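You operate a simulated robot arm through the tools that you are given. There is no shell and no other tool. Be economical: measure what you need, move in short steps, check, and stop when the job is done.

You run a simulated robot arm. Do the job below in one go: nothing can be reset, and whatever is moved stays where it is left.

JOB
Take the brown felt block and leave it on the packing bench. Then put the folded black pair on the cabinet top. Then put the grey spotting rag on the packing bench. Then take the pink size label and leave it on the steel plate. Then take the white hand brush and put it on the boarding table. Then fetch the folded navy pair and set it on the rewinder table. Then pull the low aisle side drawer open. The order counts. Set down upright: brown felt block.

Only the result counts: the job must be done as asked and must still hold three seconds after the hand-in. Knocking over, shifting, dropping, spilling or breaking anything else fails it.

ROBOT AND FRAMES
A 6-joint arm with a two-finger gripper on a trunk, on a base that drives. Base frame: it is fixed to the floor where the robot stands at the start and does not move with it; the origin is under the middle of the robot, x ahead of it, y to its left, z up; the surface under the hand at the start is at about z = 80. Units: cm, rad, N and s.
With the tool pointing down near the work surface it reaches from about 10 to 70 cm from the robot's upright axis, wherever it stands. Its first joint turns from -2.897 to 2.897 rad. Places, roughly: boarding table [70, -480, 80]; brown felt block (8x5x7 cm) [50, -10, 30]; cabinet top [-150, -310, 60]; folded black pair (15x6x4 cm) [50, -340, 90]; folded navy pair (15x6x4 cm) [70, -360, 90]; grey spotting rag (8x6x6 cm) [-80, -600, 80]; low aisle side drawer [-130, 100, 70]; packing bench [70, -300, 80]; pink size label [-200, -575, 75]; rewinder table [70, 40, 80]; steel plate (11x9x2 cm) [-160, -590, 80]; white hand brush (8x4x8 cm) [-130, -320, 70]. Payload 2.45 kg.
Tool frame: the origin (TCP) lies between the finger pads and is the grasp point; the fingertips stand 2.6 cm ahead of it; z points along the fingers, y is the line along which they close. Largest opening 9.6 cm; the body of the gripper starts 6.9 cm behind the TCP.
Orientation is that of the tool frame in the base frame, as a unit quaternion [x, y, z, w]. With the fingers straight down and closing along the base's y, the tool's x points along the base's -x, its y along +y and its z along -z.

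CONTROLS
- The arm moves only by the tool servo_tool. Its argument "targets" is a list of rows, each a list of 6 numbers: the shift along the tool's x, y, z in cm, then the turn, a rotation vector about the tool's x, y, z in rad. In form: [[x, y, z, rx, ry, rz], ...]. A call has 1 to 10 rows; each row is the pose to reach, as a shift and turn from the pose commanded when the call began, along the tool's axes at that moment. "hand" is the closure, from 0 (fully open) to 1 (shut), set as the call begins (left out, the last holds). Each row takes 0.2 s and may step no farther than 5 cm and 0.15 rad from the row before; otherwise, or with a gripper value out of range, the whole call is refused. A pose out of reach is approached as far as the arm can. The call stops where the force on the tool passes 40 N (or 10 N more than at its start, if that is more) or the arm is blocked; 0.2 s more then pass. Each finger halts on what it meets, pressing with about 43 N; the grip force reading is that of the motor and also rises with nothing between the fingers. The clock runs only during rows and for 0.2 s after the last one: add rows that repeat a pose to give the fingers time. It gives the time, the measured TCP pose, the force on the tool (base axes), the opening and the grip force at its end, in the units of the frame above (readings bear some noise), with the torque about the TCP (base axes, N m) and any sound that the robot's microphone picked up, and new pictures: "pictures" is both (left out), scene, wrist or none.
- Cameras (640 x 400 px; columns grow to the right, rows downward): "scene" is now at [2.37, 15.31, 111.02]; the picture's right is [0.10, -0.99, 0.00], its down [-0.50, -0.05, -0.86] and it looks along [0.86, 0.09, -0.50] (base axes); focal length 214 px, centre (320, 200). "wrist" rides on the gripper at [8.2, 0.3, -9.8] in the tool frame; the picture's right is [-0.04, 1.00, 0.00], its down [-0.73, -0.03, -0.68] and it looks along [-0.68, -0.03, 0.73] (tool axes); focal length 256 px, centre (320, 200). There is no depth. A picture from a camera that has moved, and an enlarged one, comes with that camera's place and axes in the base frame and with its lens. The place of the scene camera against the robot may be out by one fixed shift of up to 1.8 cm in any direction.
- slide_trunk(by): slides the trunk up (or, below 0, down) by that many cm; the arm and the scene camera ride with it, the base frame stays. It gives what a move gives, with no picture.
- steer(legs): drives the robot by 1 to 6 legs, each [ahead, turn to the left] in cm and rad, along the robot's own axes; the way and the turn of a leg run together, so that a leg with both is an arc; at most 150 cm and 3.142 rad a leg. The arm and the cameras ride along, it lands a little off, and it stops where it bumps. It gives what a move gives, and a new picture of the scene camera.
- pan_tilt(pan, tilt): turns the head with the scene camera to pan (to the left, within 2.705 rad either way) and tilt (down, from -0.506 to 1.204), counted from straight ahead of the robot. It gives what a move gives, and a new picture of the scene camera.
- zoom(camera, box): a new picture of the part [left, top, right, bottom] of that camera's present view, enlarged. It takes no simulated time.
- sign_off(): hands the job in; it is judged then, once.

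Work in short steps. Places have to be worked out from the pictures, the camera data and where the tool is seen: move nearer, look again, correct. Check each grasp and each placing, and mend what went wrong. You have 196 turns and 260 pictures in all, those below and enlarged ones among them. Open the gripper and draw the arm clear of the work before you hand the job in, unless the task says otherwise; then end with one line.

The tools are called after "Emit:" as a command line: name --pt "numbers of a row" for each row, then --argument value for the rest, lists and objects as JSON in quotes. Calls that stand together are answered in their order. servo_tool: Moves the arm, as the interface text tells. Its arguments: {"type":"object","properties":{"targets":{"type":"array"},"hand":{"type":"number"},"pictures":{"type":"string","enum":["both","scene","wrist","none"]}},"required":["targets"]} The other tools are called the same way: slide_trunk (by) slides the trunk up or down; steer (legs) drives the base; pan_tilt (pan, tilt) turns the head that bears the scene camera; zoom (camera, box) takes an enlarged picture of a part of a camera's view; sign_off () hands the job in.

At the start:

```text
clock: 0.0
position: [49.57, 19.41, 95.91]
ee_rot: [0.001, 1.0, 0.0, 0.0]
wrist_force: [0.7, -0.2, -0.2]
moment: [-0.01, -0.01, 0.01]
width: 9.6
grip_force: 0.0
trunk travel left (down, up): [-13.6, 1.4]
robot x, y, heading: [0.36, -0.47, -0.0]
head pan, tilt: [0.099, 0.527]
```

scene: 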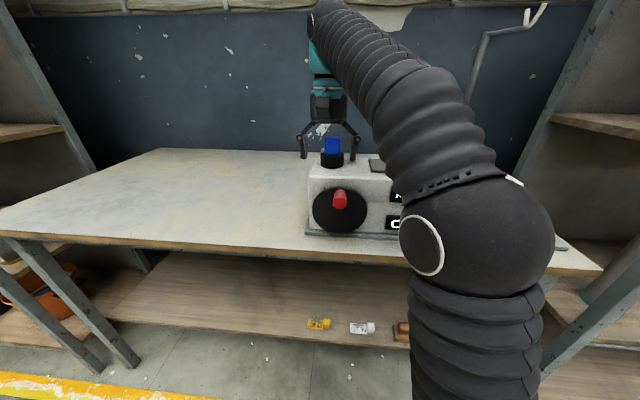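
wrist: 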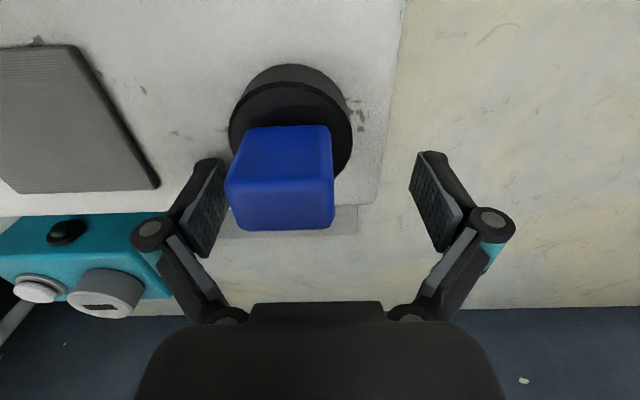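

I start by looking at the low shelf, where the brown block is, with the head turned and tilted down.

Emit:
pan_tilt --pan -0.5 --tilt 0.9

Emit:
pan_tilt --pan 0.3 --tilt 0.9

```text
clock: 1.0
position: [49.57, 19.39, 96.02]
ee_rot: [0.001, 1.0, 0.0, 0.0]
wrist_force: [-0.4, 0.1, -0.9]
moment: [0.0, 0.01, 0.01]
width: 9.6
grip_force: 0.0
trunk travel left (down, up): [-13.6, 1.4]
robot x, y, heading: [-0.32, -0.15, 0.003]
head pan, tilt: [-0.499, 0.901]
camera scene: at [0.01, 10.79, 107.89], right [-0.48, -0.88, 0.0], down [-0.69, 0.37, -0.62], along [0.55, -0.3, -0.78], focal length 214 px, centre (320, 200)
```

scene: 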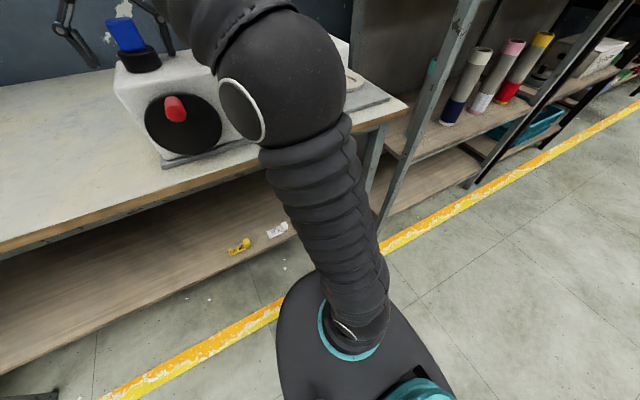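

```text
clock: 2.1
position: [49.51, 19.39, 96.02]
ee_rot: [0.001, 1.0, 0.0, 0.0]
wrist_force: [-0.5, -0.1, -0.8]
moment: [0.0, 0.01, -0.02]
width: 9.6
grip_force: 0.0
trunk travel left (down, up): [-13.6, 1.4]
robot x, y, heading: [-0.08, -0.37, 0.003]
head pan, tilt: [0.3, 0.901]
camera scene: at [0.59, 16.63, 107.88], right [0.29, -0.96, 0.0], down [-0.75, -0.23, -0.62], along [0.59, 0.18, -0.78], focal length 214 px, centre (320, 200)
```

scene: 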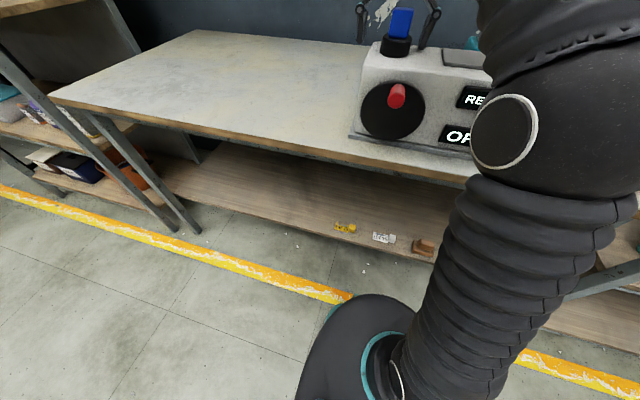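

The brown block shows near (424,246), close to [49,-12,30], under the table and near the shelf front. I enlarge it to see its pose and its neighbours.

Emit:
zoom --camera "scene" --box '[310, 200, 470, 300]'

```text
4.00 times, centred on (390, 250) of scene
camera zoom: at [0.59, 16.63, 107.88], right [0.29, -0.96, 0.0], down [-0.75, -0.23, -0.62], along [0.59, 0.18, -0.78], focal length 858 px, centre (40, 0)
```

zoom: 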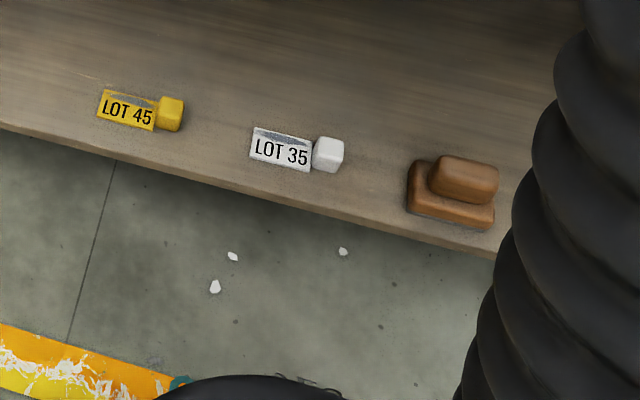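

The block has a wide foot and a narrower grip on top, long along y. I lift the hand off the machine first.

Emit:
servo_tool --pt "0 0 -5 0 0 0" --pt "0 0 -10 0 0 0" --pt "0 0 -12 0 0 0" --hand 0 --pictures "wrist"

Emit:
pan_tilt --pan 2.7 --tilt 0.4

Emit:
pan_tilt --pan -2.4 --tilt 0.4

```text
clock: 2.9
position: [48.48, 18.82, 97.52]
ee_rot: [0.001, 1.0, 0.0, 0.002]
wrist_force: [0.0, 0.5, 0.2]
moment: [0.01, 0.0, -0.03]
width: 9.59
grip_force: 0.0
out of reach, approached as far as the arm can: row 1, 2, 3
trunk travel left (down, up): [-13.6, 1.4]
robot x, y, heading: [0.24, -0.39, -0.001]
head pan, tilt: [0.3, 0.901]
camera wrist: at [40.33, 19.22, 107.37], right [0.04, 1.0, 0.0], down [0.73, -0.03, 0.68], along [0.68, -0.03, -0.73], focal length 256 px, centre (320, 200)
```

wrist: 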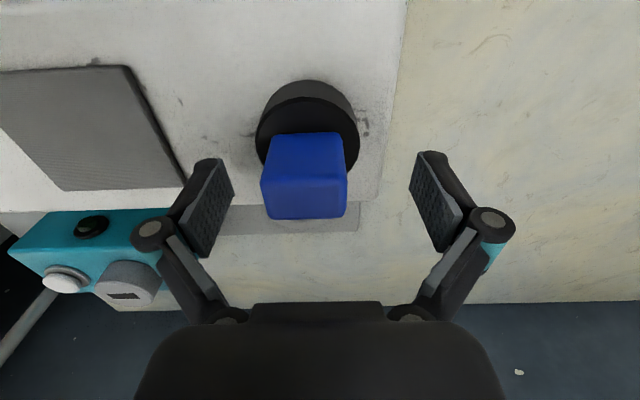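

```text
clock: 5.1
position: [48.65, 18.9, 97.51]
ee_rot: [0.001, 1.0, 0.001, 0.001]
wrist_force: [-0.1, -0.8, 0.5]
moment: [0.0, 0.0, -0.02]
width: 9.62
grip_force: 0.1
trunk travel left (down, up): [-13.6, 1.4]
robot x, y, heading: [-0.01, 0.12, -0.002]
head pan, tilt: [2.7, 0.4]
camera scene: at [-15.0, 18.37, 112.18], right [0.43, 0.9, 0.0], down [0.35, -0.17, -0.92], along [-0.83, 0.39, -0.39], focal length 214 px, centre (320, 200)
```

scene: 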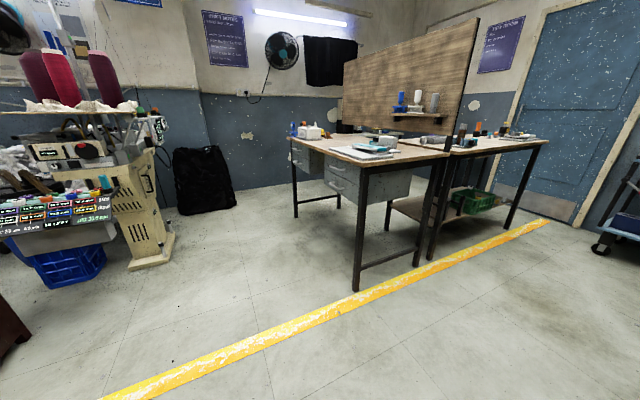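

```text
clock: 9.1
position: [48.49, 18.83, 97.54]
ee_rot: [0.001, 1.0, 0.001, 0.002]
wrist_force: [0.8, 1.2, 0.3]
moment: [-0.01, -0.01, 0.01]
width: 9.61
grip_force: 0.0
trunk travel left (down, up): [-13.6, 1.4]
robot x, y, heading: [-0.3, -0.33, -0.001]
head pan, tilt: [-2.4, 0.4]
camera scene: at [-13.45, 8.14, 112.18], right [-0.68, 0.74, 0.0], down [0.29, 0.26, -0.92], along [-0.68, -0.62, -0.39], focal length 214 px, centre (320, 200)
```

scene: 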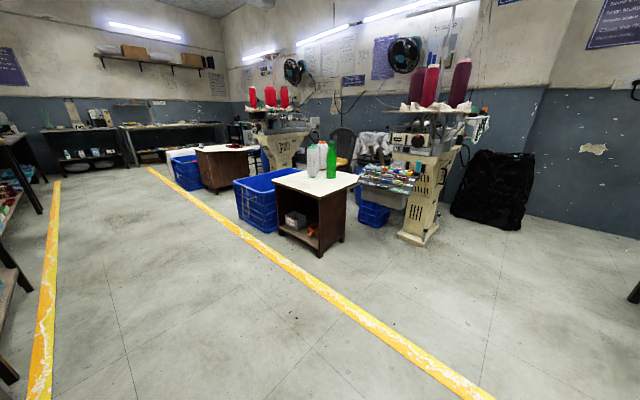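

The hand is near its highest reach here. I raise the trunk a little and back away from the table, since the fingers straddle the blue knob and clear it going straight back.

Emit:
slide_trunk --by 1.4

Emit:
steer --legs '[[-35, 0]]'

Emit:
pan_tilt --pan 0.4 --tilt 0.6

```text
clock: 9.8
position: [48.63, 18.88, 98.94]
ee_rot: [0.001, 1.0, 0.0, 0.002]
wrist_force: [-0.3, -0.4, 0.2]
moment: [0.01, 0.03, 0.02]
width: 9.58
grip_force: 0.1
trunk travel left (down, up): [-15.0, 0.0]
robot x, y, heading: [0.31, -0.14, 0.0]
head pan, tilt: [-2.4, 0.4]
```

```text
clock: 12.0
position: [13.57, 18.81, 98.97]
ee_rot: [0.001, 1.0, 0.001, 0.002]
wrist_force: [-0.1, -0.8, 0.4]
moment: [0.03, 0.02, 0.01]
width: 9.6
grip_force: 0.0
trunk travel left (down, up): [-15.0, 0.0]
robot x, y, heading: [-34.99, -0.44, 0.001]
head pan, tilt: [-2.4, 0.4]
camera scene: at [-48.48, 8.16, 113.58], right [-0.68, 0.74, 0.0], down [0.29, 0.26, -0.92], along [-0.68, -0.62, -0.39], focal length 214 px, centre (320, 200)
```

scene: 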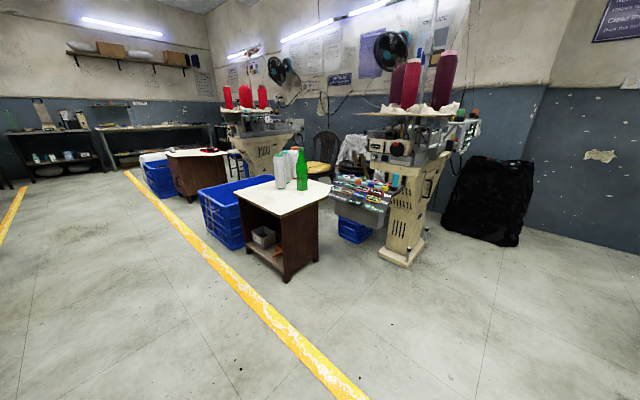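

```text
clock: 14.5
position: [13.52, 18.92, 98.89]
ee_rot: [0.001, 1.0, 0.001, 0.002]
wrist_force: [-0.4, 0.8, 0.3]
moment: [0.0, -0.01, -0.01]
width: 9.59
grip_force: 0.0
trunk travel left (down, up): [-15.0, 0.0]
robot x, y, heading: [-35.06, 0.04, 0.004]
head pan, tilt: [0.4, 0.6]
camera scene: at [-33.51, 17.85, 111.76], right [0.39, -0.92, 0.0], down [-0.52, -0.22, -0.83], along [0.76, 0.32, -0.56], focal length 214 px, centre (320, 200)
```

scene: 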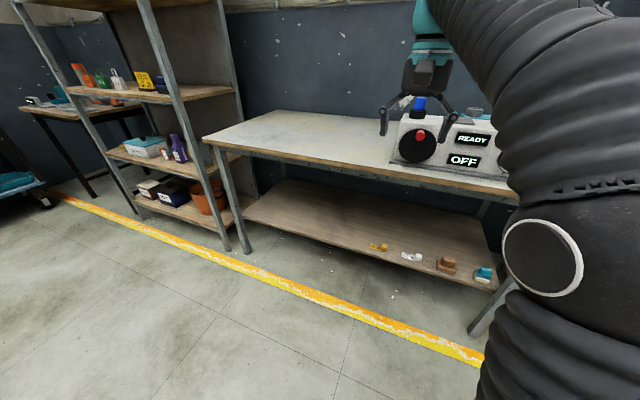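

The brown block is between a white bottle and a teal block on the shelf. I lower the trunk and swing the hand down in the open aisle, tilting it forward about 45°.

Emit:
slide_trunk --by -15

Emit:
servo_tool --pt "0 -3.1 3.4 0 -0.08 0" --pt "0 -6.2 6.8 0 -0.16 0" --pt "0 -9.3 10.2 0 -0.24 0" --pt "0 -12.4 13.6 0 -0.32 0" --pt "0 -15.5 17 0 -0.4 0" --pt "0 -18.6 20.4 0 -0.48 0" --pt "0 -21.7 23.8 0 -0.56 0" --pt "0 -24.8 27.2 0 -0.64 0" --pt "0 -27.9 30.6 0 -0.72 0" --pt "0 -31 34 0 -0.785 0"

```text
clock: 16.2
position: [13.51, 18.86, 84.04]
ee_rot: [0.001, 1.0, 0.0, 0.003]
wrist_force: [0.1, 0.6, 0.2]
moment: [-0.02, 0.02, 0.01]
width: 9.61
grip_force: 0.0
trunk travel left (down, up): [0.0, 15.0]
robot x, y, heading: [-35.44, -0.17, -0.001]
head pan, tilt: [0.4, 0.6]
```

```text
clock: 18.4
position: [13.36, -12.25, 49.93]
ee_rot: [0.003, 0.924, 0.0, 0.383]
wrist_force: [0.4, -0.1, 0.4]
moment: [-0.03, 0.06, 0.02]
width: 9.59
grip_force: 0.1
trunk travel left (down, up): [0.0, 15.0]
robot x, y, heading: [-34.93, -0.42, 0.001]
head pan, tilt: [0.4, 0.6]
camera scene: at [-33.52, 17.84, 96.8], right [0.39, -0.92, 0.0], down [-0.52, -0.22, -0.83], along [0.76, 0.32, -0.56], focal length 214 px, centre (320, 200)
camera wrist: at [0.67, -11.8, 51.07], right [0.03, 1.0, 0.03], down [0.04, -0.03, 1.0], along [1.0, -0.03, -0.04], focal length 256 px, centre (320, 200)
```

scene: 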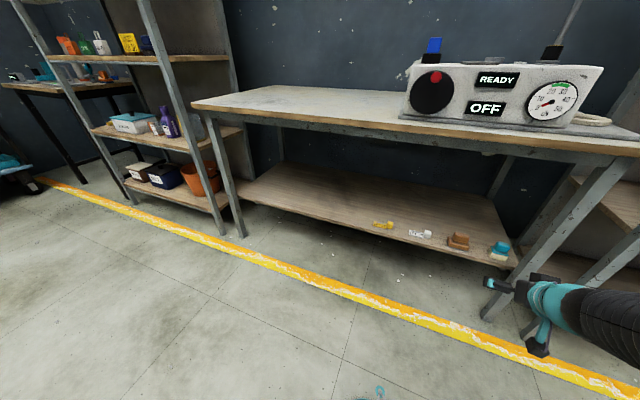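
wrist: 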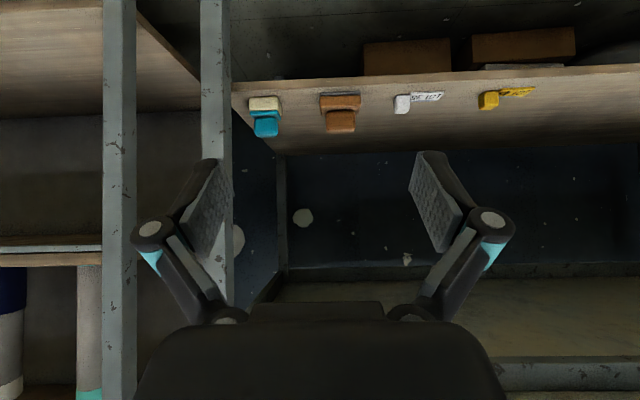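

The wrist picture (upside down) shows the block ahead at about y -9, with the shelf near z 29-30. I drive 22 cm closer and look again.

Emit:
steer --legs '[[22, 0]]'

Emit:
zoom --camera "wrist" --box '[160, 0, 480, 200]'

```text
clock: 20.1
position: [35.56, -12.31, 49.83]
ee_rot: [0.002, 0.923, 0.0, 0.384]
wrist_force: [0.0, -0.4, -1.2]
moment: [-0.02, 0.0, -0.01]
width: 9.62
grip_force: 0.2
trunk travel left (down, up): [0.0, 15.0]
robot x, y, heading: [-12.76, -0.36, -0.005]
head pan, tilt: [0.4, 0.6]
camera scene: at [-11.4, 17.8, 96.79], right [0.39, -0.92, 0.0], down [-0.52, -0.22, -0.83], along [0.76, 0.32, -0.56], focal length 214 px, centre (320, 200)
```

scene: 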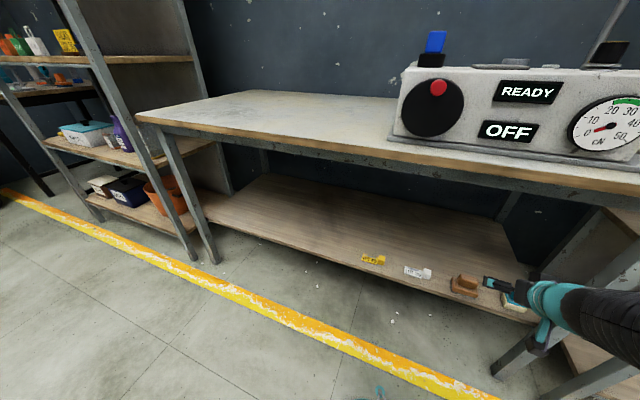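

```text
2.00 times, centred on (320, 100) of wrist
camera zoom: at [22.81, -11.85, 51.1], right [0.03, 1.0, 0.03], down [0.04, -0.03, 1.0], along [1.0, -0.03, -0.04], focal length 512 px, centre (320, 400)
```

zoom: 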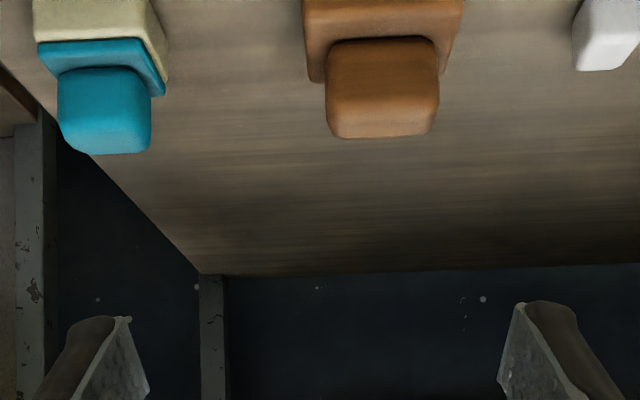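

Measured from this view: grip part about 5.8 wide, centre near x 50.6, y -9.4, top near 35. I approach along the tool axis and stop short to check.

Emit:
servo_tool --pt "0.3 1 4 0 0 0" --pt "0.6 2 8 0 0 0" --pt "1.0 2.9 12 0 0 0" --pictures "wrist"

```text
clock: 20.9
position: [43.3, -9.17, 40.78]
ee_rot: [0.002, 0.924, 0.0, 0.383]
wrist_force: [0.1, -0.2, -0.2]
moment: [0.02, 0.02, -0.02]
width: 9.59
grip_force: 0.0
trunk travel left (down, up): [0.0, 15.0]
robot x, y, heading: [-12.88, -0.32, -0.002]
head pan, tilt: [0.4, 0.6]
camera wrist: at [30.61, -8.87, 41.98], right [0.03, 1.0, 0.03], down [0.04, -0.03, 1.0], along [1.0, -0.03, -0.04], focal length 256 px, centre (320, 200)
```

wrist: 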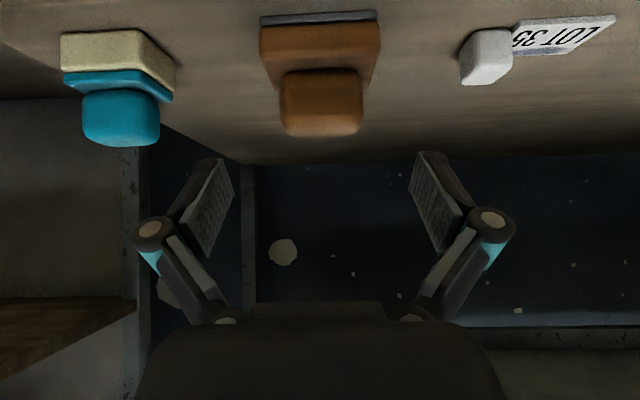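

The block's foot is at about z 29 and its top at 36, and it is centred between the fingers. I go in the remaining 8 cm and close.

Emit:
servo_tool --pt "-0.2 -0.1 4 0 0 0" --pt "-0.4 -0.1 8 0 0 0" --pt "-0.4 -0.1 8 0 0 0" --pictures "wrist"

Emit:
servo_tool --pt "0 0 0 0 0 0" --pt "0 0 0 0 0 0" --pt "0 0 0 0 0 0" --pt "0 0 0 0 0 0" --hand 1 --pictures "wrist"

```text
clock: 21.7
position: [49.3, -9.37, 35.33]
ee_rot: [0.002, 0.923, 0.0, 0.384]
wrist_force: [0.9, -0.2, -0.4]
moment: [0.0, -0.02, -0.01]
width: 9.58
grip_force: 0.1
trunk travel left (down, up): [0.0, 15.0]
robot x, y, heading: [-12.97, -0.35, -0.005]
head pan, tilt: [0.4, 0.6]
camera wrist: at [36.59, -8.91, 36.56], right [0.03, 1.0, 0.03], down [0.04, -0.03, 1.0], along [1.0, -0.03, -0.04], focal length 256 px, centre (320, 200)
```

wrist: 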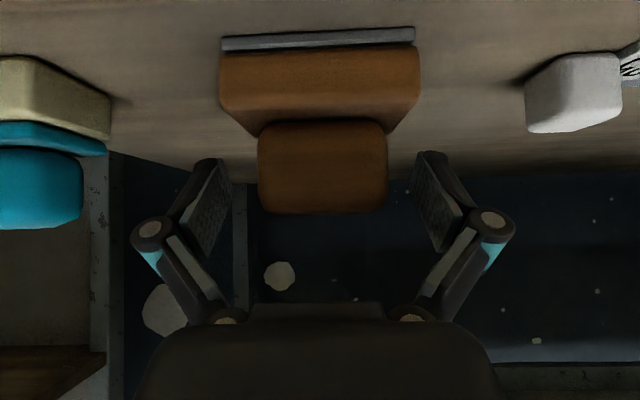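

```text
clock: 22.7
position: [49.3, -9.28, 35.47]
ee_rot: [0.001, 0.924, 0.0, 0.384]
wrist_force: [-1.6, 0.8, 4.8]
moment: [0.06, -0.04, -0.04]
width: 5.46
grip_force: 42.7
trunk travel left (down, up): [0.0, 15.0]
robot x, y, heading: [-12.96, -0.36, -0.004]
head pan, tilt: [0.4, 0.6]
camera wrist: at [36.58, -8.91, 36.63], right [0.03, 1.0, 0.03], down [0.04, -0.03, 1.0], along [1.0, -0.03, -0.04], focal length 256 px, centre (320, 200)
```

wrist: 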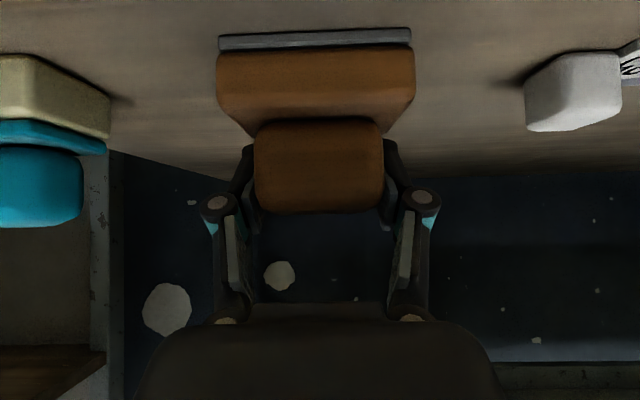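

Gripped at 5.46 cm. I lift the block off the shelf.

Emit:
servo_tool --pt "-2.1 0 -2.1 0 0 0" --pt "-4.9 0 -4.9 0 0 0" --pt "-7 0 -7 0 0 0" --pictures "wrist"

Emit:
steer --legs '[[-38, 0]]'

```text
clock: 23.5
position: [49.43, -9.29, 45.45]
ee_rot: [0.002, 0.923, -0.001, 0.385]
wrist_force: [-0.1, -0.1, -1.6]
moment: [0.0, -0.05, -0.03]
width: 5.44
grip_force: 43.0
trunk travel left (down, up): [0.0, 15.0]
robot x, y, heading: [-12.64, -0.45, -0.001]
head pan, tilt: [0.4, 0.6]
camera wrist: at [36.72, -8.96, 46.68], right [0.03, 1.0, 0.03], down [0.04, -0.03, 1.0], along [1.0, -0.03, -0.04], focal length 256 px, centre (320, 200)
```

wrist: 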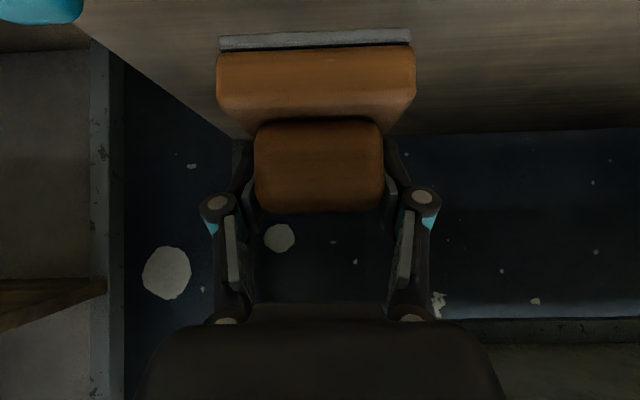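

```text
clock: 25.9
position: [11.7, -9.24, 45.47]
ee_rot: [0.002, 0.923, 0.0, 0.384]
wrist_force: [-0.1, -0.6, -0.9]
moment: [0.0, -0.01, 0.01]
width: 5.45
grip_force: 43.3
trunk travel left (down, up): [0.0, 15.0]
robot x, y, heading: [-50.45, 0.17, 0.0]
head pan, tilt: [0.4, 0.6]
camera scene: at [-49.07, 17.89, 96.79], right [0.39, -0.92, 0.0], down [-0.52, -0.22, -0.82], along [0.76, 0.32, -0.57], focal length 214 px, centre (320, 200)
```

scene: 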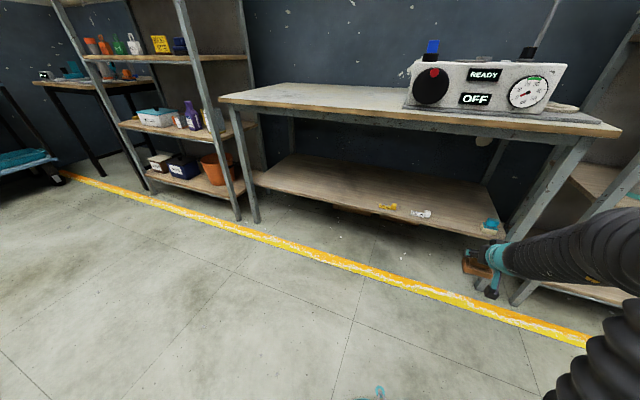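

Block is out and held. I raise the hand and draw it in for the drive, raise the trunk, then look along the aisle toward the packing bench.

Emit:
servo_tool --pt "-1.4 0 -3.5 0 0 0" --pt "-2.8 0 -7 0 0 0" --pt "-4.2 0 -10.5 0 0 0" --pt "-5.6 0 -14 0 0 0" --pt "-7 0 -17.5 0 0 0" --pt "-8.4 0 -21 0 0 0" --pt "-9.8 0 -24.5 0 0 0" --pt "-11.2 0 -28 0 0 0" --pt "-12.6 0 -31.5 0 0 0" --pt "-14 0 -35 0 0 0" --pictures "none"

Emit:
slide_trunk --by 15

Emit:
pan_tilt --pan 0.0 --tilt 0.4

Emit:
steer --legs '[[0, -1.571]]'

```text
clock: 28.1
position: [-3.29, -9.2, 80.06]
ee_rot: [0.002, 0.924, 0.001, 0.383]
wrist_force: [-0.5, 0.7, -0.5]
moment: [0.0, -0.01, -0.01]
width: 5.45
grip_force: 42.5
trunk travel left (down, up): [0.0, 15.0]
robot x, y, heading: [-50.56, -0.21, -0.004]
head pan, tilt: [0.4, 0.6]
```

```text
clock: 29.9
position: [-3.08, -9.17, 95.11]
ee_rot: [0.002, 0.923, -0.001, 0.384]
wrist_force: [0.2, -0.1, -1.0]
moment: [-0.01, -0.02, 0.0]
width: 5.47
grip_force: 42.9
trunk travel left (down, up): [-15.0, 0.0]
robot x, y, heading: [-50.51, -0.11, -0.003]
head pan, tilt: [0.4, 0.6]
```

```text
clock: 30.7
position: [-3.18, -9.12, 94.99]
ee_rot: [0.002, 0.924, -0.001, 0.383]
wrist_force: [-0.5, -0.1, -1.4]
moment: [-0.02, 0.0, 0.0]
width: 5.43
grip_force: 43.2
trunk travel left (down, up): [-15.0, 0.0]
robot x, y, heading: [-50.46, 0.43, -0.002]
head pan, tilt: [0.0, 0.4]
camera scene: at [-47.96, 14.46, 113.61], right [0.0, -1.0, 0.0], down [-0.39, 0.0, -0.92], along [0.92, 0.0, -0.39], focal length 214 px, centre (320, 200)
```

scene: 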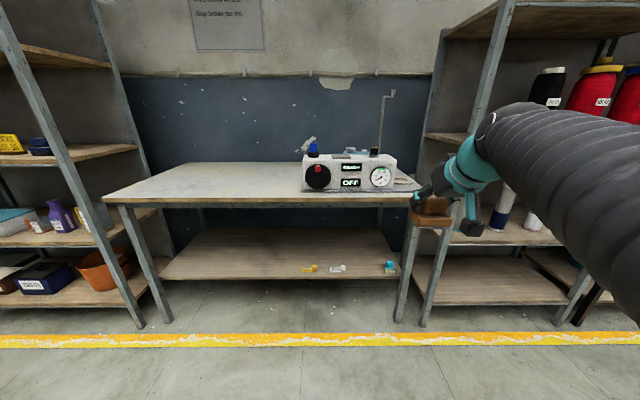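

```text
clock: 35.0
position: [-60.94, -47.3, 95.08]
ee_rot: [0.662, 0.644, -0.274, 0.268]
wrist_force: [1.8, 0.2, -1.0]
moment: [0.02, 0.04, 0.0]
width: 5.45
grip_force: 42.9
trunk travel left (down, up): [-15.0, 0.0]
robot x, y, heading: [-50.42, -0.1, -1.587]
head pan, tilt: [0.0, 0.4]
camera scene: at [-35.61, -4.95, 113.61], right [-1.0, 0.02, 0.0], down [0.01, 0.39, -0.92], along [-0.02, -0.92, -0.39], focal length 214 px, centre (320, 200)
```

scene: 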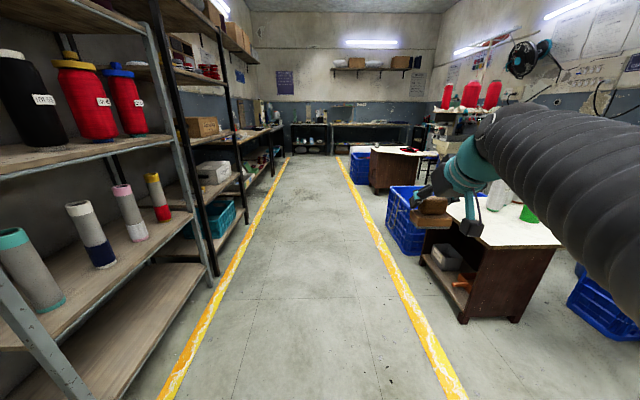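

The aisle is clear between the yellow lines. I drive about 250 cm down it and look toward the bench on the left.

Emit:
steer --legs '[[125, 0.016], [120, 0]]'

Emit:
pan_tilt --pan 0.8 --tilt 0.5

```text
clock: 46.9
position: [-57.98, -289.92, 95.0]
ee_rot: [0.65, 0.655, -0.27, 0.273]
wrist_force: [0.4, 0.1, -1.6]
moment: [-0.05, -0.01, 0.0]
width: 5.42
grip_force: 43.3
trunk travel left (down, up): [-15.0, 0.0]
robot x, y, heading: [-49.68, -242.59, -1.556]
head pan, tilt: [0.0, 0.4]
camera scene: at [-34.25, -246.78, 113.61], right [-1.0, -0.01, 0.0], down [0.0, 0.39, -0.92], along [0.01, -0.92, -0.39], focal length 214 px, centre (320, 200)
```

scene: 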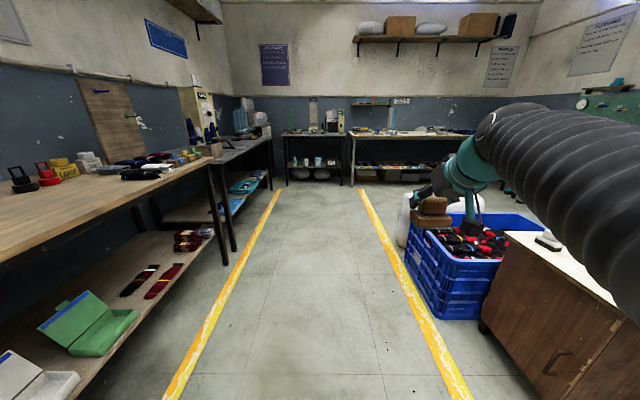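

```text
clock: 48.0
position: [-58.0, -289.99, 95.07]
ee_rot: [0.651, 0.655, -0.27, 0.272]
wrist_force: [0.4, 0.9, -0.9]
moment: [-0.03, 0.03, 0.01]
width: 5.44
grip_force: 42.6
trunk travel left (down, up): [-15.0, 0.0]
robot x, y, heading: [-49.11, -242.38, -1.561]
head pan, tilt: [0.799, 0.499]
camera scene: at [-27.76, -243.8, 112.7], right [-0.69, -0.72, 0.0], down [-0.35, 0.33, -0.88], along [0.64, -0.61, -0.48], focal length 214 px, centre (320, 200)
```

scene: 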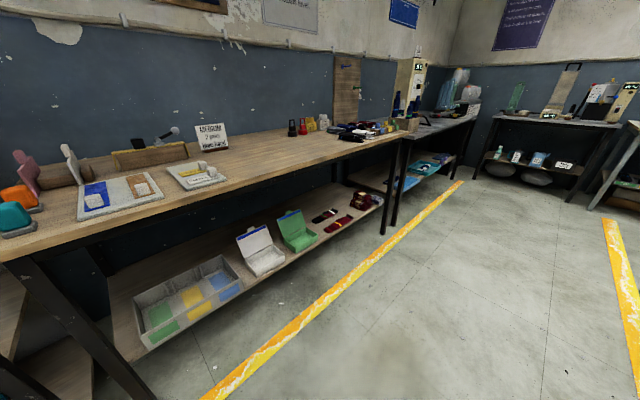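

The bench runs y ≈ -215 to -360 and its middle (around y -300) is bare. I drive on to y ≈ -300 and turn to face it.

Emit:
steer --legs '[[56, 0], [0, 1.558]]'

Emit:
pan_tilt --pan 0.0 --tilt 0.5

```text
clock: 55.0
position: [-1.53, -307.9, 95.0]
ee_rot: [0.008, 0.924, -0.002, 0.383]
wrist_force: [0.8, 0.0, -0.5]
moment: [0.02, 0.01, -0.03]
width: 5.46
grip_force: 43.1
trunk travel left (down, up): [-15.0, 0.0]
robot x, y, heading: [-49.07, -298.4, -0.014]
head pan, tilt: [0.799, 0.499]
camera scene: at [-48.88, -277.07, 112.7], right [0.71, -0.71, 0.0], down [-0.34, -0.34, -0.88], along [0.62, 0.62, -0.48], focal length 214 px, centre (320, 200)
```

scene: 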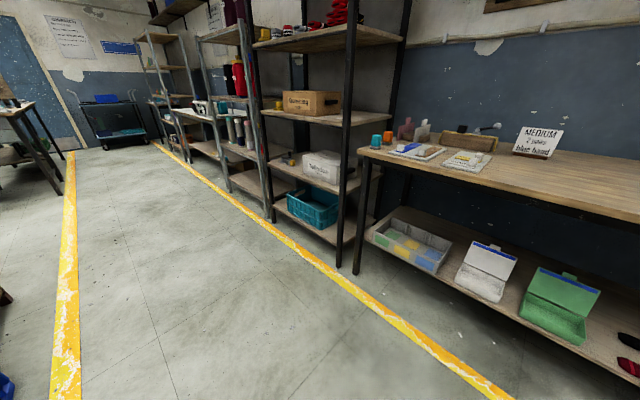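

```text
clock: 56.1
position: [-1.62, -307.82, 94.98]
ee_rot: [0.008, 0.923, -0.002, 0.384]
wrist_force: [0.4, 0.2, -2.4]
moment: [0.0, 0.0, 0.0]
width: 5.45
grip_force: 43.3
trunk travel left (down, up): [-15.0, 0.0]
robot x, y, heading: [-48.78, -297.9, -0.017]
head pan, tilt: [0.0, 0.499]
camera scene: at [-46.22, -283.63, 112.7], right [-0.01, -1.0, 0.0], down [-0.48, 0.01, -0.88], along [0.88, -0.01, -0.48], focal length 214 px, centre (320, 200)
```

scene: 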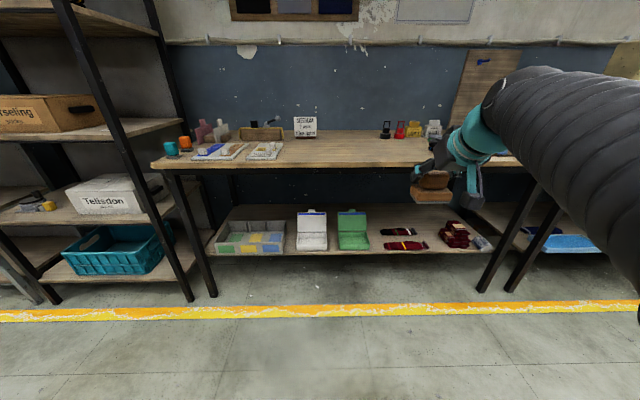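

The strip at y ≈ -305 is bare. I drive 45 cm ahead, so the block hangs over the front part of the bench (block bottom ≈ 88.6), and check with the wrist camera.

Emit:
steer --legs '[[45, 0.015]]'

Emit:
servo_tool --pt "-2.8 0 2.8 0 0 0" --pt "-5.6 0 5.6 0 0 0" --pt "-8.5 0 8.5 0 0 0" --pt "-10.6 0 10.6 0 0 0"

```text
clock: 58.8
position: [43.35, -307.68, 95.05]
ee_rot: [0.002, 0.924, 0.0, 0.383]
wrist_force: [0.4, 0.5, -1.9]
moment: [0.01, -0.04, -0.01]
width: 5.46
grip_force: 43.2
trunk travel left (down, up): [-15.0, 0.0]
robot x, y, heading: [-3.76, -298.37, -0.006]
head pan, tilt: [0.0, 0.499]
camera scene: at [-1.6, -284.0, 112.7], right [0.0, -1.0, 0.0], down [-0.48, 0.0, -0.88], along [0.88, 0.0, -0.48], focal length 214 px, centre (320, 200)
```

scene: 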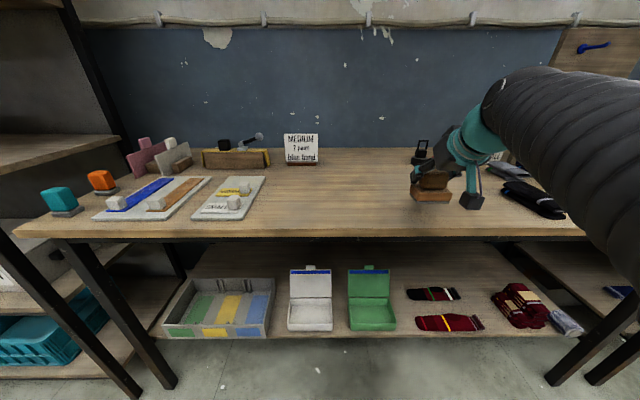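

```text
clock: 59.8
position: [58.5, -308.13, 95.18]
ee_rot: [0.003, 0.923, -0.001, 0.384]
wrist_force: [0.0, 0.8, -1.1]
moment: [-0.02, 0.02, -0.02]
width: 5.46
grip_force: 43.0
trunk travel left (down, up): [-15.0, 0.0]
robot x, y, heading: [-4.2, -298.61, -0.006]
head pan, tilt: [0.0, 0.499]
camera scene: at [-1.63, -284.0, 112.7], right [0.0, -1.0, 0.0], down [-0.48, 0.0, -0.88], along [0.88, 0.0, -0.48], focal length 214 px, centre (320, 200)
camera wrist: at [45.78, -307.66, 96.4], right [0.03, 1.0, 0.03], down [0.04, -0.03, 1.0], along [1.0, -0.03, -0.04], focal length 256 px, centre (320, 200)
```

scene: 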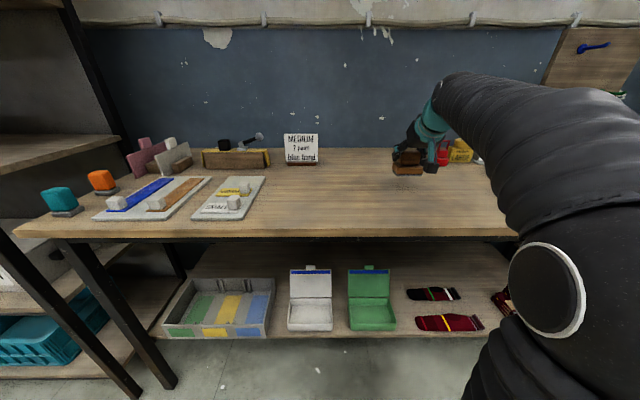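
wrist: 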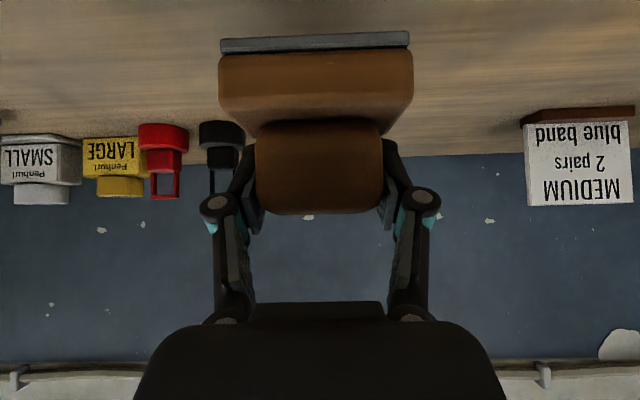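

Nothing is under the block. I lower it 7 cm, then creep to contact.

Emit:
servo_tool --pt "1.8 0 1.8 0 0 0" --pt "3.5 0 3.5 0 0 0" --pt "5 0 5 0 0 0" --pictures "none"

Emit:
servo_tool --pt "0.35 0 0.35 0 0 0" --pt "0.7 0 0.7 0 0 0" --pt "1.05 0 1.05 0 0 0"

```text
clock: 60.6
position: [58.39, -307.91, 90.22]
ee_rot: [0.002, 0.917, -0.002, 0.398]
wrist_force: [-0.7, 0.7, 13.2]
moment: [0.3, 0.45, 0.02]
width: 5.47
grip_force: 42.2
trunk travel left (down, up): [-15.0, 0.0]
robot x, y, heading: [-3.92, -298.4, -0.006]
head pan, tilt: [0.0, 0.499]
stopped in row 3: the force on the tool passed its limit at 54 N (the readings are from after the stop); the commanded pose is now the measured one
```

```text
clock: 61.1
position: [58.56, -308.0, 90.13]
ee_rot: [0.004, 0.914, -0.004, 0.405]
wrist_force: [-0.2, 0.5, 13.3]
moment: [0.38, 0.46, 0.02]
width: 5.44
grip_force: 42.3
trunk travel left (down, up): [-15.0, 0.0]
robot x, y, heading: [-4.33, -298.67, -0.004]
head pan, tilt: [0.0, 0.499]
stopped in row 2: the force on the tool passed its limit at 45 N (the readings are from after the stop); the commanded pose is now the measured one
camera scene: at [-1.66, -283.99, 112.67], right [0.0, -1.0, 0.0], down [-0.48, 0.0, -0.88], along [0.88, 0.0, -0.48], focal length 214 px, centre (320, 200)
camera wrist: at [45.82, -307.5, 90.86], right [0.04, 1.0, 0.03], down [-0.01, -0.03, 1.0], along [1.0, -0.04, 0.01], focal length 256 px, centre (320, 200)
```

scene: 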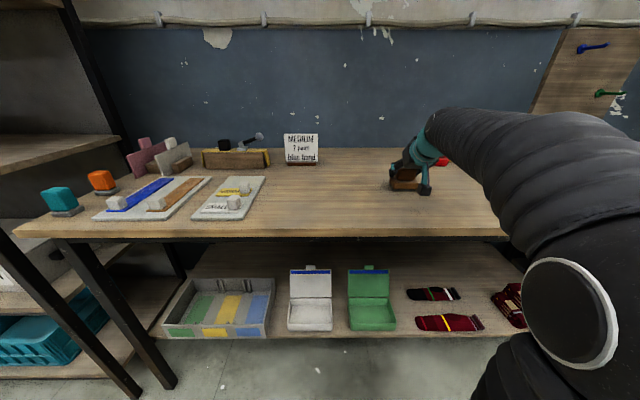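
wrist: 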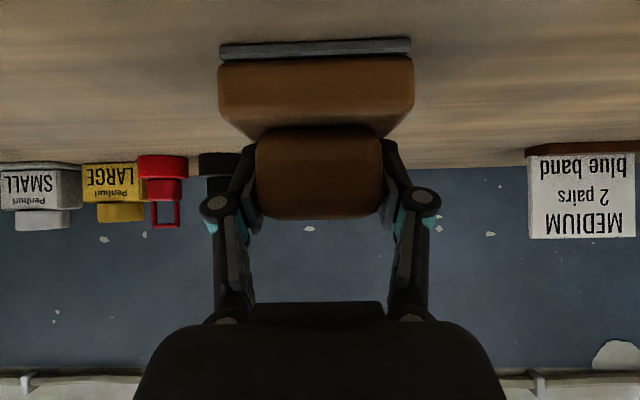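

Contact came at TCP z ≈ 90.2, so the bench top is near 83.7, and the hand got tipped about 2.5°. I ease up a bit, restore the tilt, and re-lower gently.

Emit:
servo_tool --pt "-0.35 0 -0.35 0 0 0" --pt "-0.35 0 -0.35 0 0.043 0" --pt "-0.35 0 -0.35 0 0.043 0" --pictures "none"

Emit:
zoom --camera "scene" --box '[360, 140, 480, 215]'

```text
clock: 61.9
position: [58.63, -307.97, 90.39]
ee_rot: [0.004, 0.924, -0.004, 0.383]
wrist_force: [0.3, 0.0, -1.1]
moment: [-0.03, -0.04, 0.0]
width: 5.46
grip_force: 42.7
trunk travel left (down, up): [-15.0, 0.0]
robot x, y, heading: [-4.58, -298.31, -0.004]
head pan, tilt: [0.0, 0.499]
```

```text
5.33 times, centred on (420, 178) of scene
camera zoom: at [-1.58, -284.0, 112.69], right [0.0, -1.0, 0.0], down [-0.48, 0.0, -0.88], along [0.88, 0.0, -0.48], focal length 1144 px, centre (-213, 320)
```

zoom: 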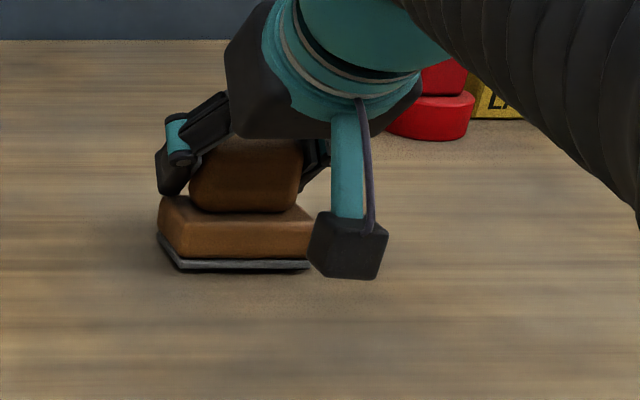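

The block hangs just above the surface, level. I lower a hair and open the hand.

Emit:
servo_tool --pt "0.12 0 0.12 0 0 0" --pt "0.2 0 0.2 0 0 0" --pictures "none"

Emit:
servo_tool --pt "0 0 0 0 0 0" --pt "0 0 0 0 0 0" --pt "0 0 0 0 0 0" --hand 0

```text
clock: 62.5
position: [58.61, -307.93, 90.32]
ee_rot: [0.004, 0.924, -0.005, 0.383]
wrist_force: [1.1, -0.7, 4.0]
moment: [0.2, -0.16, -0.05]
width: 5.45
grip_force: 42.8
trunk travel left (down, up): [-15.0, 0.0]
robot x, y, heading: [-4.15, -298.46, -0.003]
head pan, tilt: [0.0, 0.499]
```

```text
clock: 63.3
position: [58.73, -307.96, 90.22]
ee_rot: [0.002, 0.924, -0.003, 0.382]
wrist_force: [0.2, -0.7, -0.5]
moment: [0.03, -0.02, 0.0]
width: 9.61
grip_force: 0.1
trunk travel left (down, up): [-15.0, 0.0]
robot x, y, heading: [-3.87, -298.45, -0.006]
head pan, tilt: [0.0, 0.499]
camera scene: at [-1.59, -284.0, 112.7], right [0.0, -1.0, 0.0], down [-0.48, 0.0, -0.88], along [0.88, 0.0, -0.48], focal length 214 px, centre (320, 200)
camera wrist: at [45.9, -307.5, 91.43], right [0.04, 1.0, 0.02], down [0.04, -0.03, 1.0], along [1.0, -0.04, -0.04], focal length 256 px, centre (320, 200)
```

scene: 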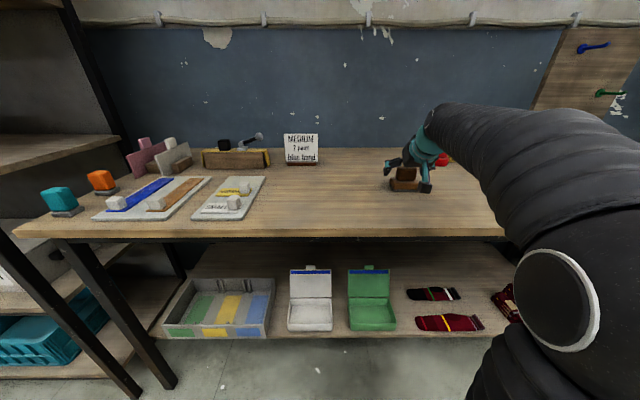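
wrist: 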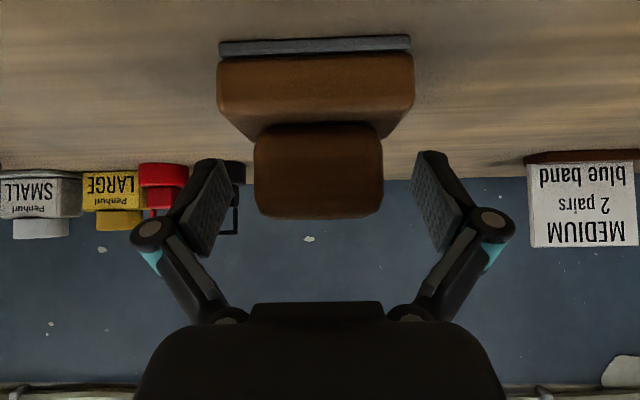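

The block stands upright on the bench. I draw the hand straight back and up, then turn it back to vertical.

Emit:
servo_tool --pt "0.5 0 -3 0 0 0" --pt "3 0 -6 0 0 0" --pt "6 0 -9 0 0 0" --pt "9 0 -12 0 0 0" --pictures "none"

Emit:
servo_tool --pt "0 0 0 0 0.13 0" --pt "0 0 0 0 0.26 0" --pt "0 0 0 0 0.39 0" --pt "0 0 0 0 0.52 0" --pt "0 0 0 0 0.65 0" --pt "0 0 0 0 0.785 0" --pictures "scene"

Emit:
pan_tilt --pan -0.7 --tilt 0.5

```text
clock: 64.3
position: [43.72, -307.75, 92.32]
ee_rot: [0.003, 0.924, -0.004, 0.382]
wrist_force: [-0.4, -0.1, 0.6]
moment: [0.02, 0.01, 0.0]
width: 9.59
grip_force: 0.0
trunk travel left (down, up): [-15.0, 0.0]
robot x, y, heading: [-4.22, -298.72, -0.001]
head pan, tilt: [0.0, 0.499]
```

```text
clock: 65.7
position: [43.7, -307.77, 92.42]
ee_rot: [0.004, 1.0, -0.002, 0.0]
wrist_force: [-0.7, -0.3, 1.3]
moment: [-0.01, -0.03, -0.01]
width: 9.58
grip_force: 0.0
trunk travel left (down, up): [-15.0, 0.0]
robot x, y, heading: [-3.69, -298.65, -0.008]
head pan, tilt: [0.0, 0.499]
camera scene: at [-1.62, -284.0, 112.7], right [0.0, -1.0, 0.0], down [-0.48, 0.0, -0.88], along [0.88, 0.0, -0.48], focal length 214 px, centre (320, 200)
```

scene: 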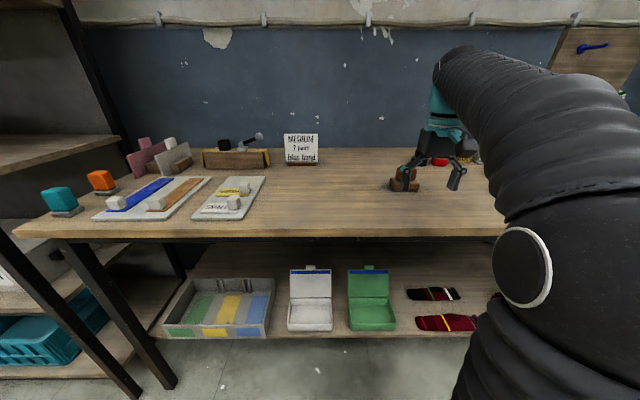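

```text
clock: 66.8
position: [43.75, -307.8, 92.44]
ee_rot: [0.004, 1.0, -0.003, 0.0]
wrist_force: [-0.6, 0.9, 1.3]
moment: [-0.01, -0.01, 0.01]
width: 9.58
grip_force: 0.1
trunk travel left (down, up): [-15.0, 0.0]
robot x, y, heading: [-4.18, -298.63, -0.003]
head pan, tilt: [-0.7, 0.499]
camera scene: at [-3.74, -289.85, 112.7], right [-0.65, -0.76, 0.0], down [-0.37, 0.31, -0.88], along [0.67, -0.57, -0.48], focal length 214 px, centre (320, 200)
```

scene: 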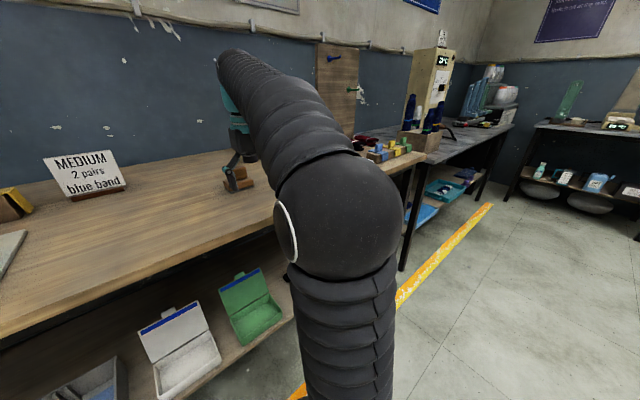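

I back out and shift 35 cm further along to face the sock pairs.

Emit:
steer --legs '[[-32, 0], [0, -1.571], [42, 0], [0, 1.571]]'

Emit:
pan_tilt --pan 0.0 --tilt 0.5

```text
clock: 78.8
position: [11.88, -348.98, 92.33]
ee_rot: [-0.006, 1.0, -0.003, 0.0]
wrist_force: [0.5, 0.4, 0.0]
moment: [-0.01, -0.01, 0.0]
width: 9.61
grip_force: 0.0
trunk travel left (down, up): [-15.0, 0.0]
robot x, y, heading: [-36.56, -341.11, 0.018]
head pan, tilt: [-0.7, 0.499]
camera scene: at [-36.02, -332.1, 112.7], right [-0.63, -0.78, 0.0], down [-0.37, 0.3, -0.88], along [0.68, -0.55, -0.48], focal length 214 px, centre (320, 200)
```

scene: 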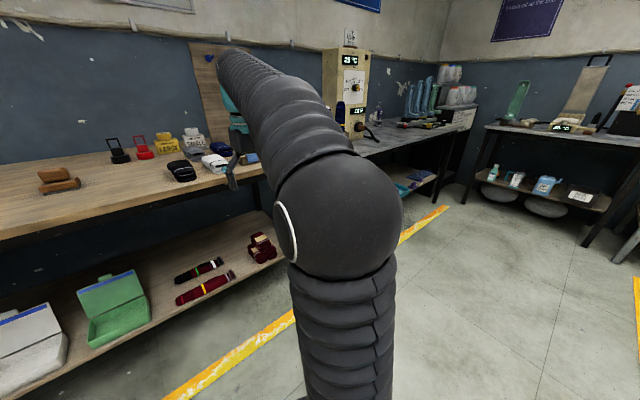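

```text
clock: 79.8
position: [11.8, -348.97, 92.4]
ee_rot: [-0.006, 1.0, -0.003, 0.0]
wrist_force: [0.1, 0.2, -0.9]
moment: [-0.04, -0.03, 0.01]
width: 9.62
grip_force: 0.0
trunk travel left (down, up): [-15.0, 0.0]
robot x, y, heading: [-36.27, -340.71, 0.018]
head pan, tilt: [0.0, 0.499]
camera scene: at [-33.99, -326.21, 112.7], right [0.02, -1.0, 0.0], down [-0.48, -0.01, -0.88], along [0.88, 0.01, -0.48], focal length 214 px, centre (320, 200)
```

scene: 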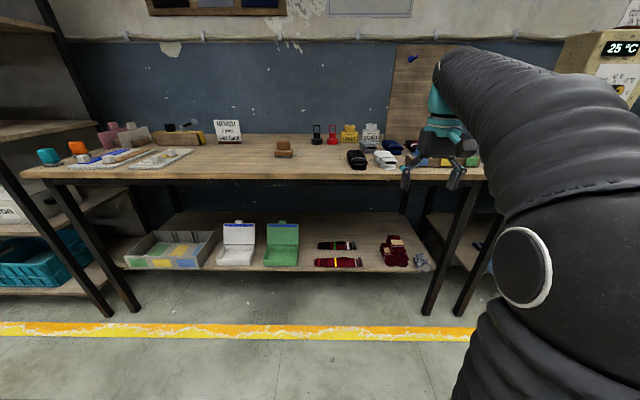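

Emit:
zoom --camera "scene" --box '[320, 100, 480, 200]'

```text
4.00 times, centred on (400, 150) of scene
camera zoom: at [-33.99, -326.21, 112.7], right [0.02, -1.0, 0.0], down [-0.48, -0.01, -0.88], along [0.88, 0.01, -0.48], focal length 858 px, centre (0, 400)
```

zoom: 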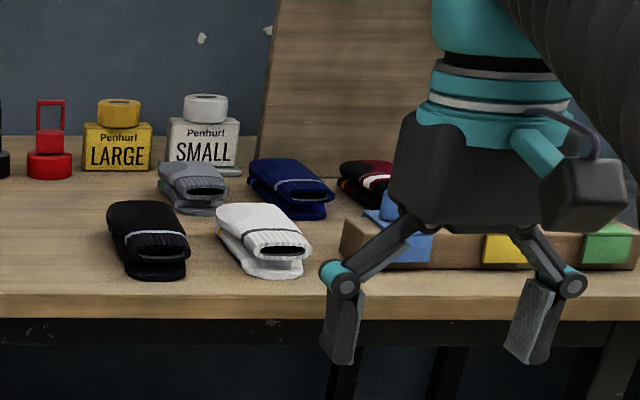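

The black pair is the front-left one near (50,-340), with a white pair beside it. I lift, line up in y, drive in, and view it with the wrist camera.

Emit:
servo_tool --pt "0 4.5 -2 0 0 0" --pt "0 8.5 -4 0 0 0" --pictures "none"

Emit:
steer --legs '[[30, -0.018]]'

Emit:
zoom --camera "wrist" --box '[0, 0, 640, 400]'

```text
clock: 80.4
position: [11.83, -340.55, 96.58]
ee_rot: [-0.006, 1.0, -0.003, -0.001]
wrist_force: [1.1, -0.5, -1.1]
moment: [0.03, 0.01, 0.03]
width: 9.58
grip_force: 0.1
trunk travel left (down, up): [-15.0, 0.0]
robot x, y, heading: [-36.41, -340.98, 0.014]
head pan, tilt: [0.0, 0.499]
```

```text
clock: 82.5
position: [41.76, -340.93, 96.54]
ee_rot: [0.002, 1.0, -0.003, 0.0]
wrist_force: [0.5, -0.4, 0.1]
moment: [0.0, 0.01, -0.03]
width: 9.58
grip_force: 0.1
trunk travel left (down, up): [-15.0, 0.0]
robot x, y, heading: [-6.62, -340.53, -0.002]
head pan, tilt: [0.0, 0.499]
camera scene: at [-3.83, -325.96, 112.7], right [0.0, -1.0, 0.0], down [-0.48, 0.0, -0.88], along [0.88, 0.0, -0.48], focal length 214 px, centre (320, 200)
```

scene: 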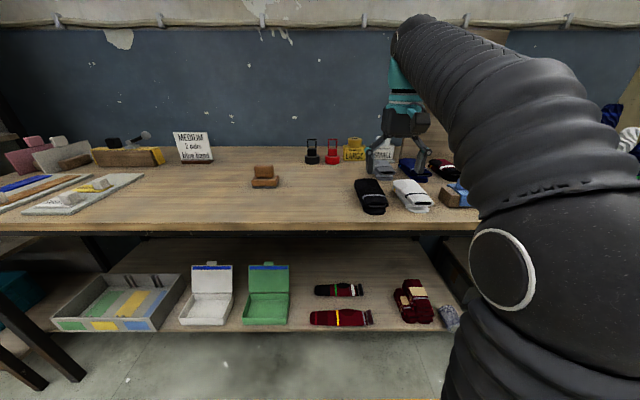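

```text
1.00 times, centred on (320, 200) of wrist (not enlarged: the box is as wide or as high as the picture)
camera zoom: at [33.56, -340.64, 106.38], right [0.04, 1.0, 0.0], down [0.73, -0.03, 0.68], along [0.68, -0.03, -0.73], focal length 256 px, centre (320, 200)
```

zoom: 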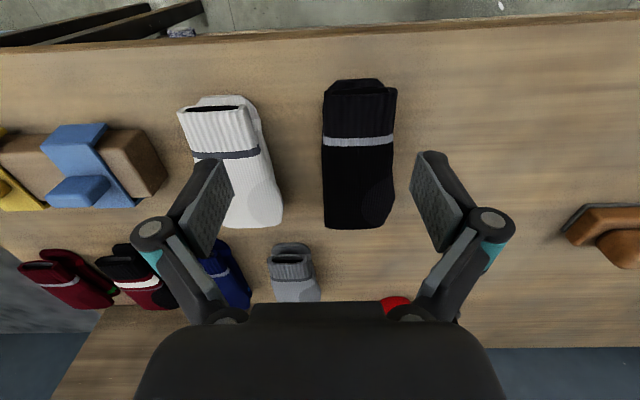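

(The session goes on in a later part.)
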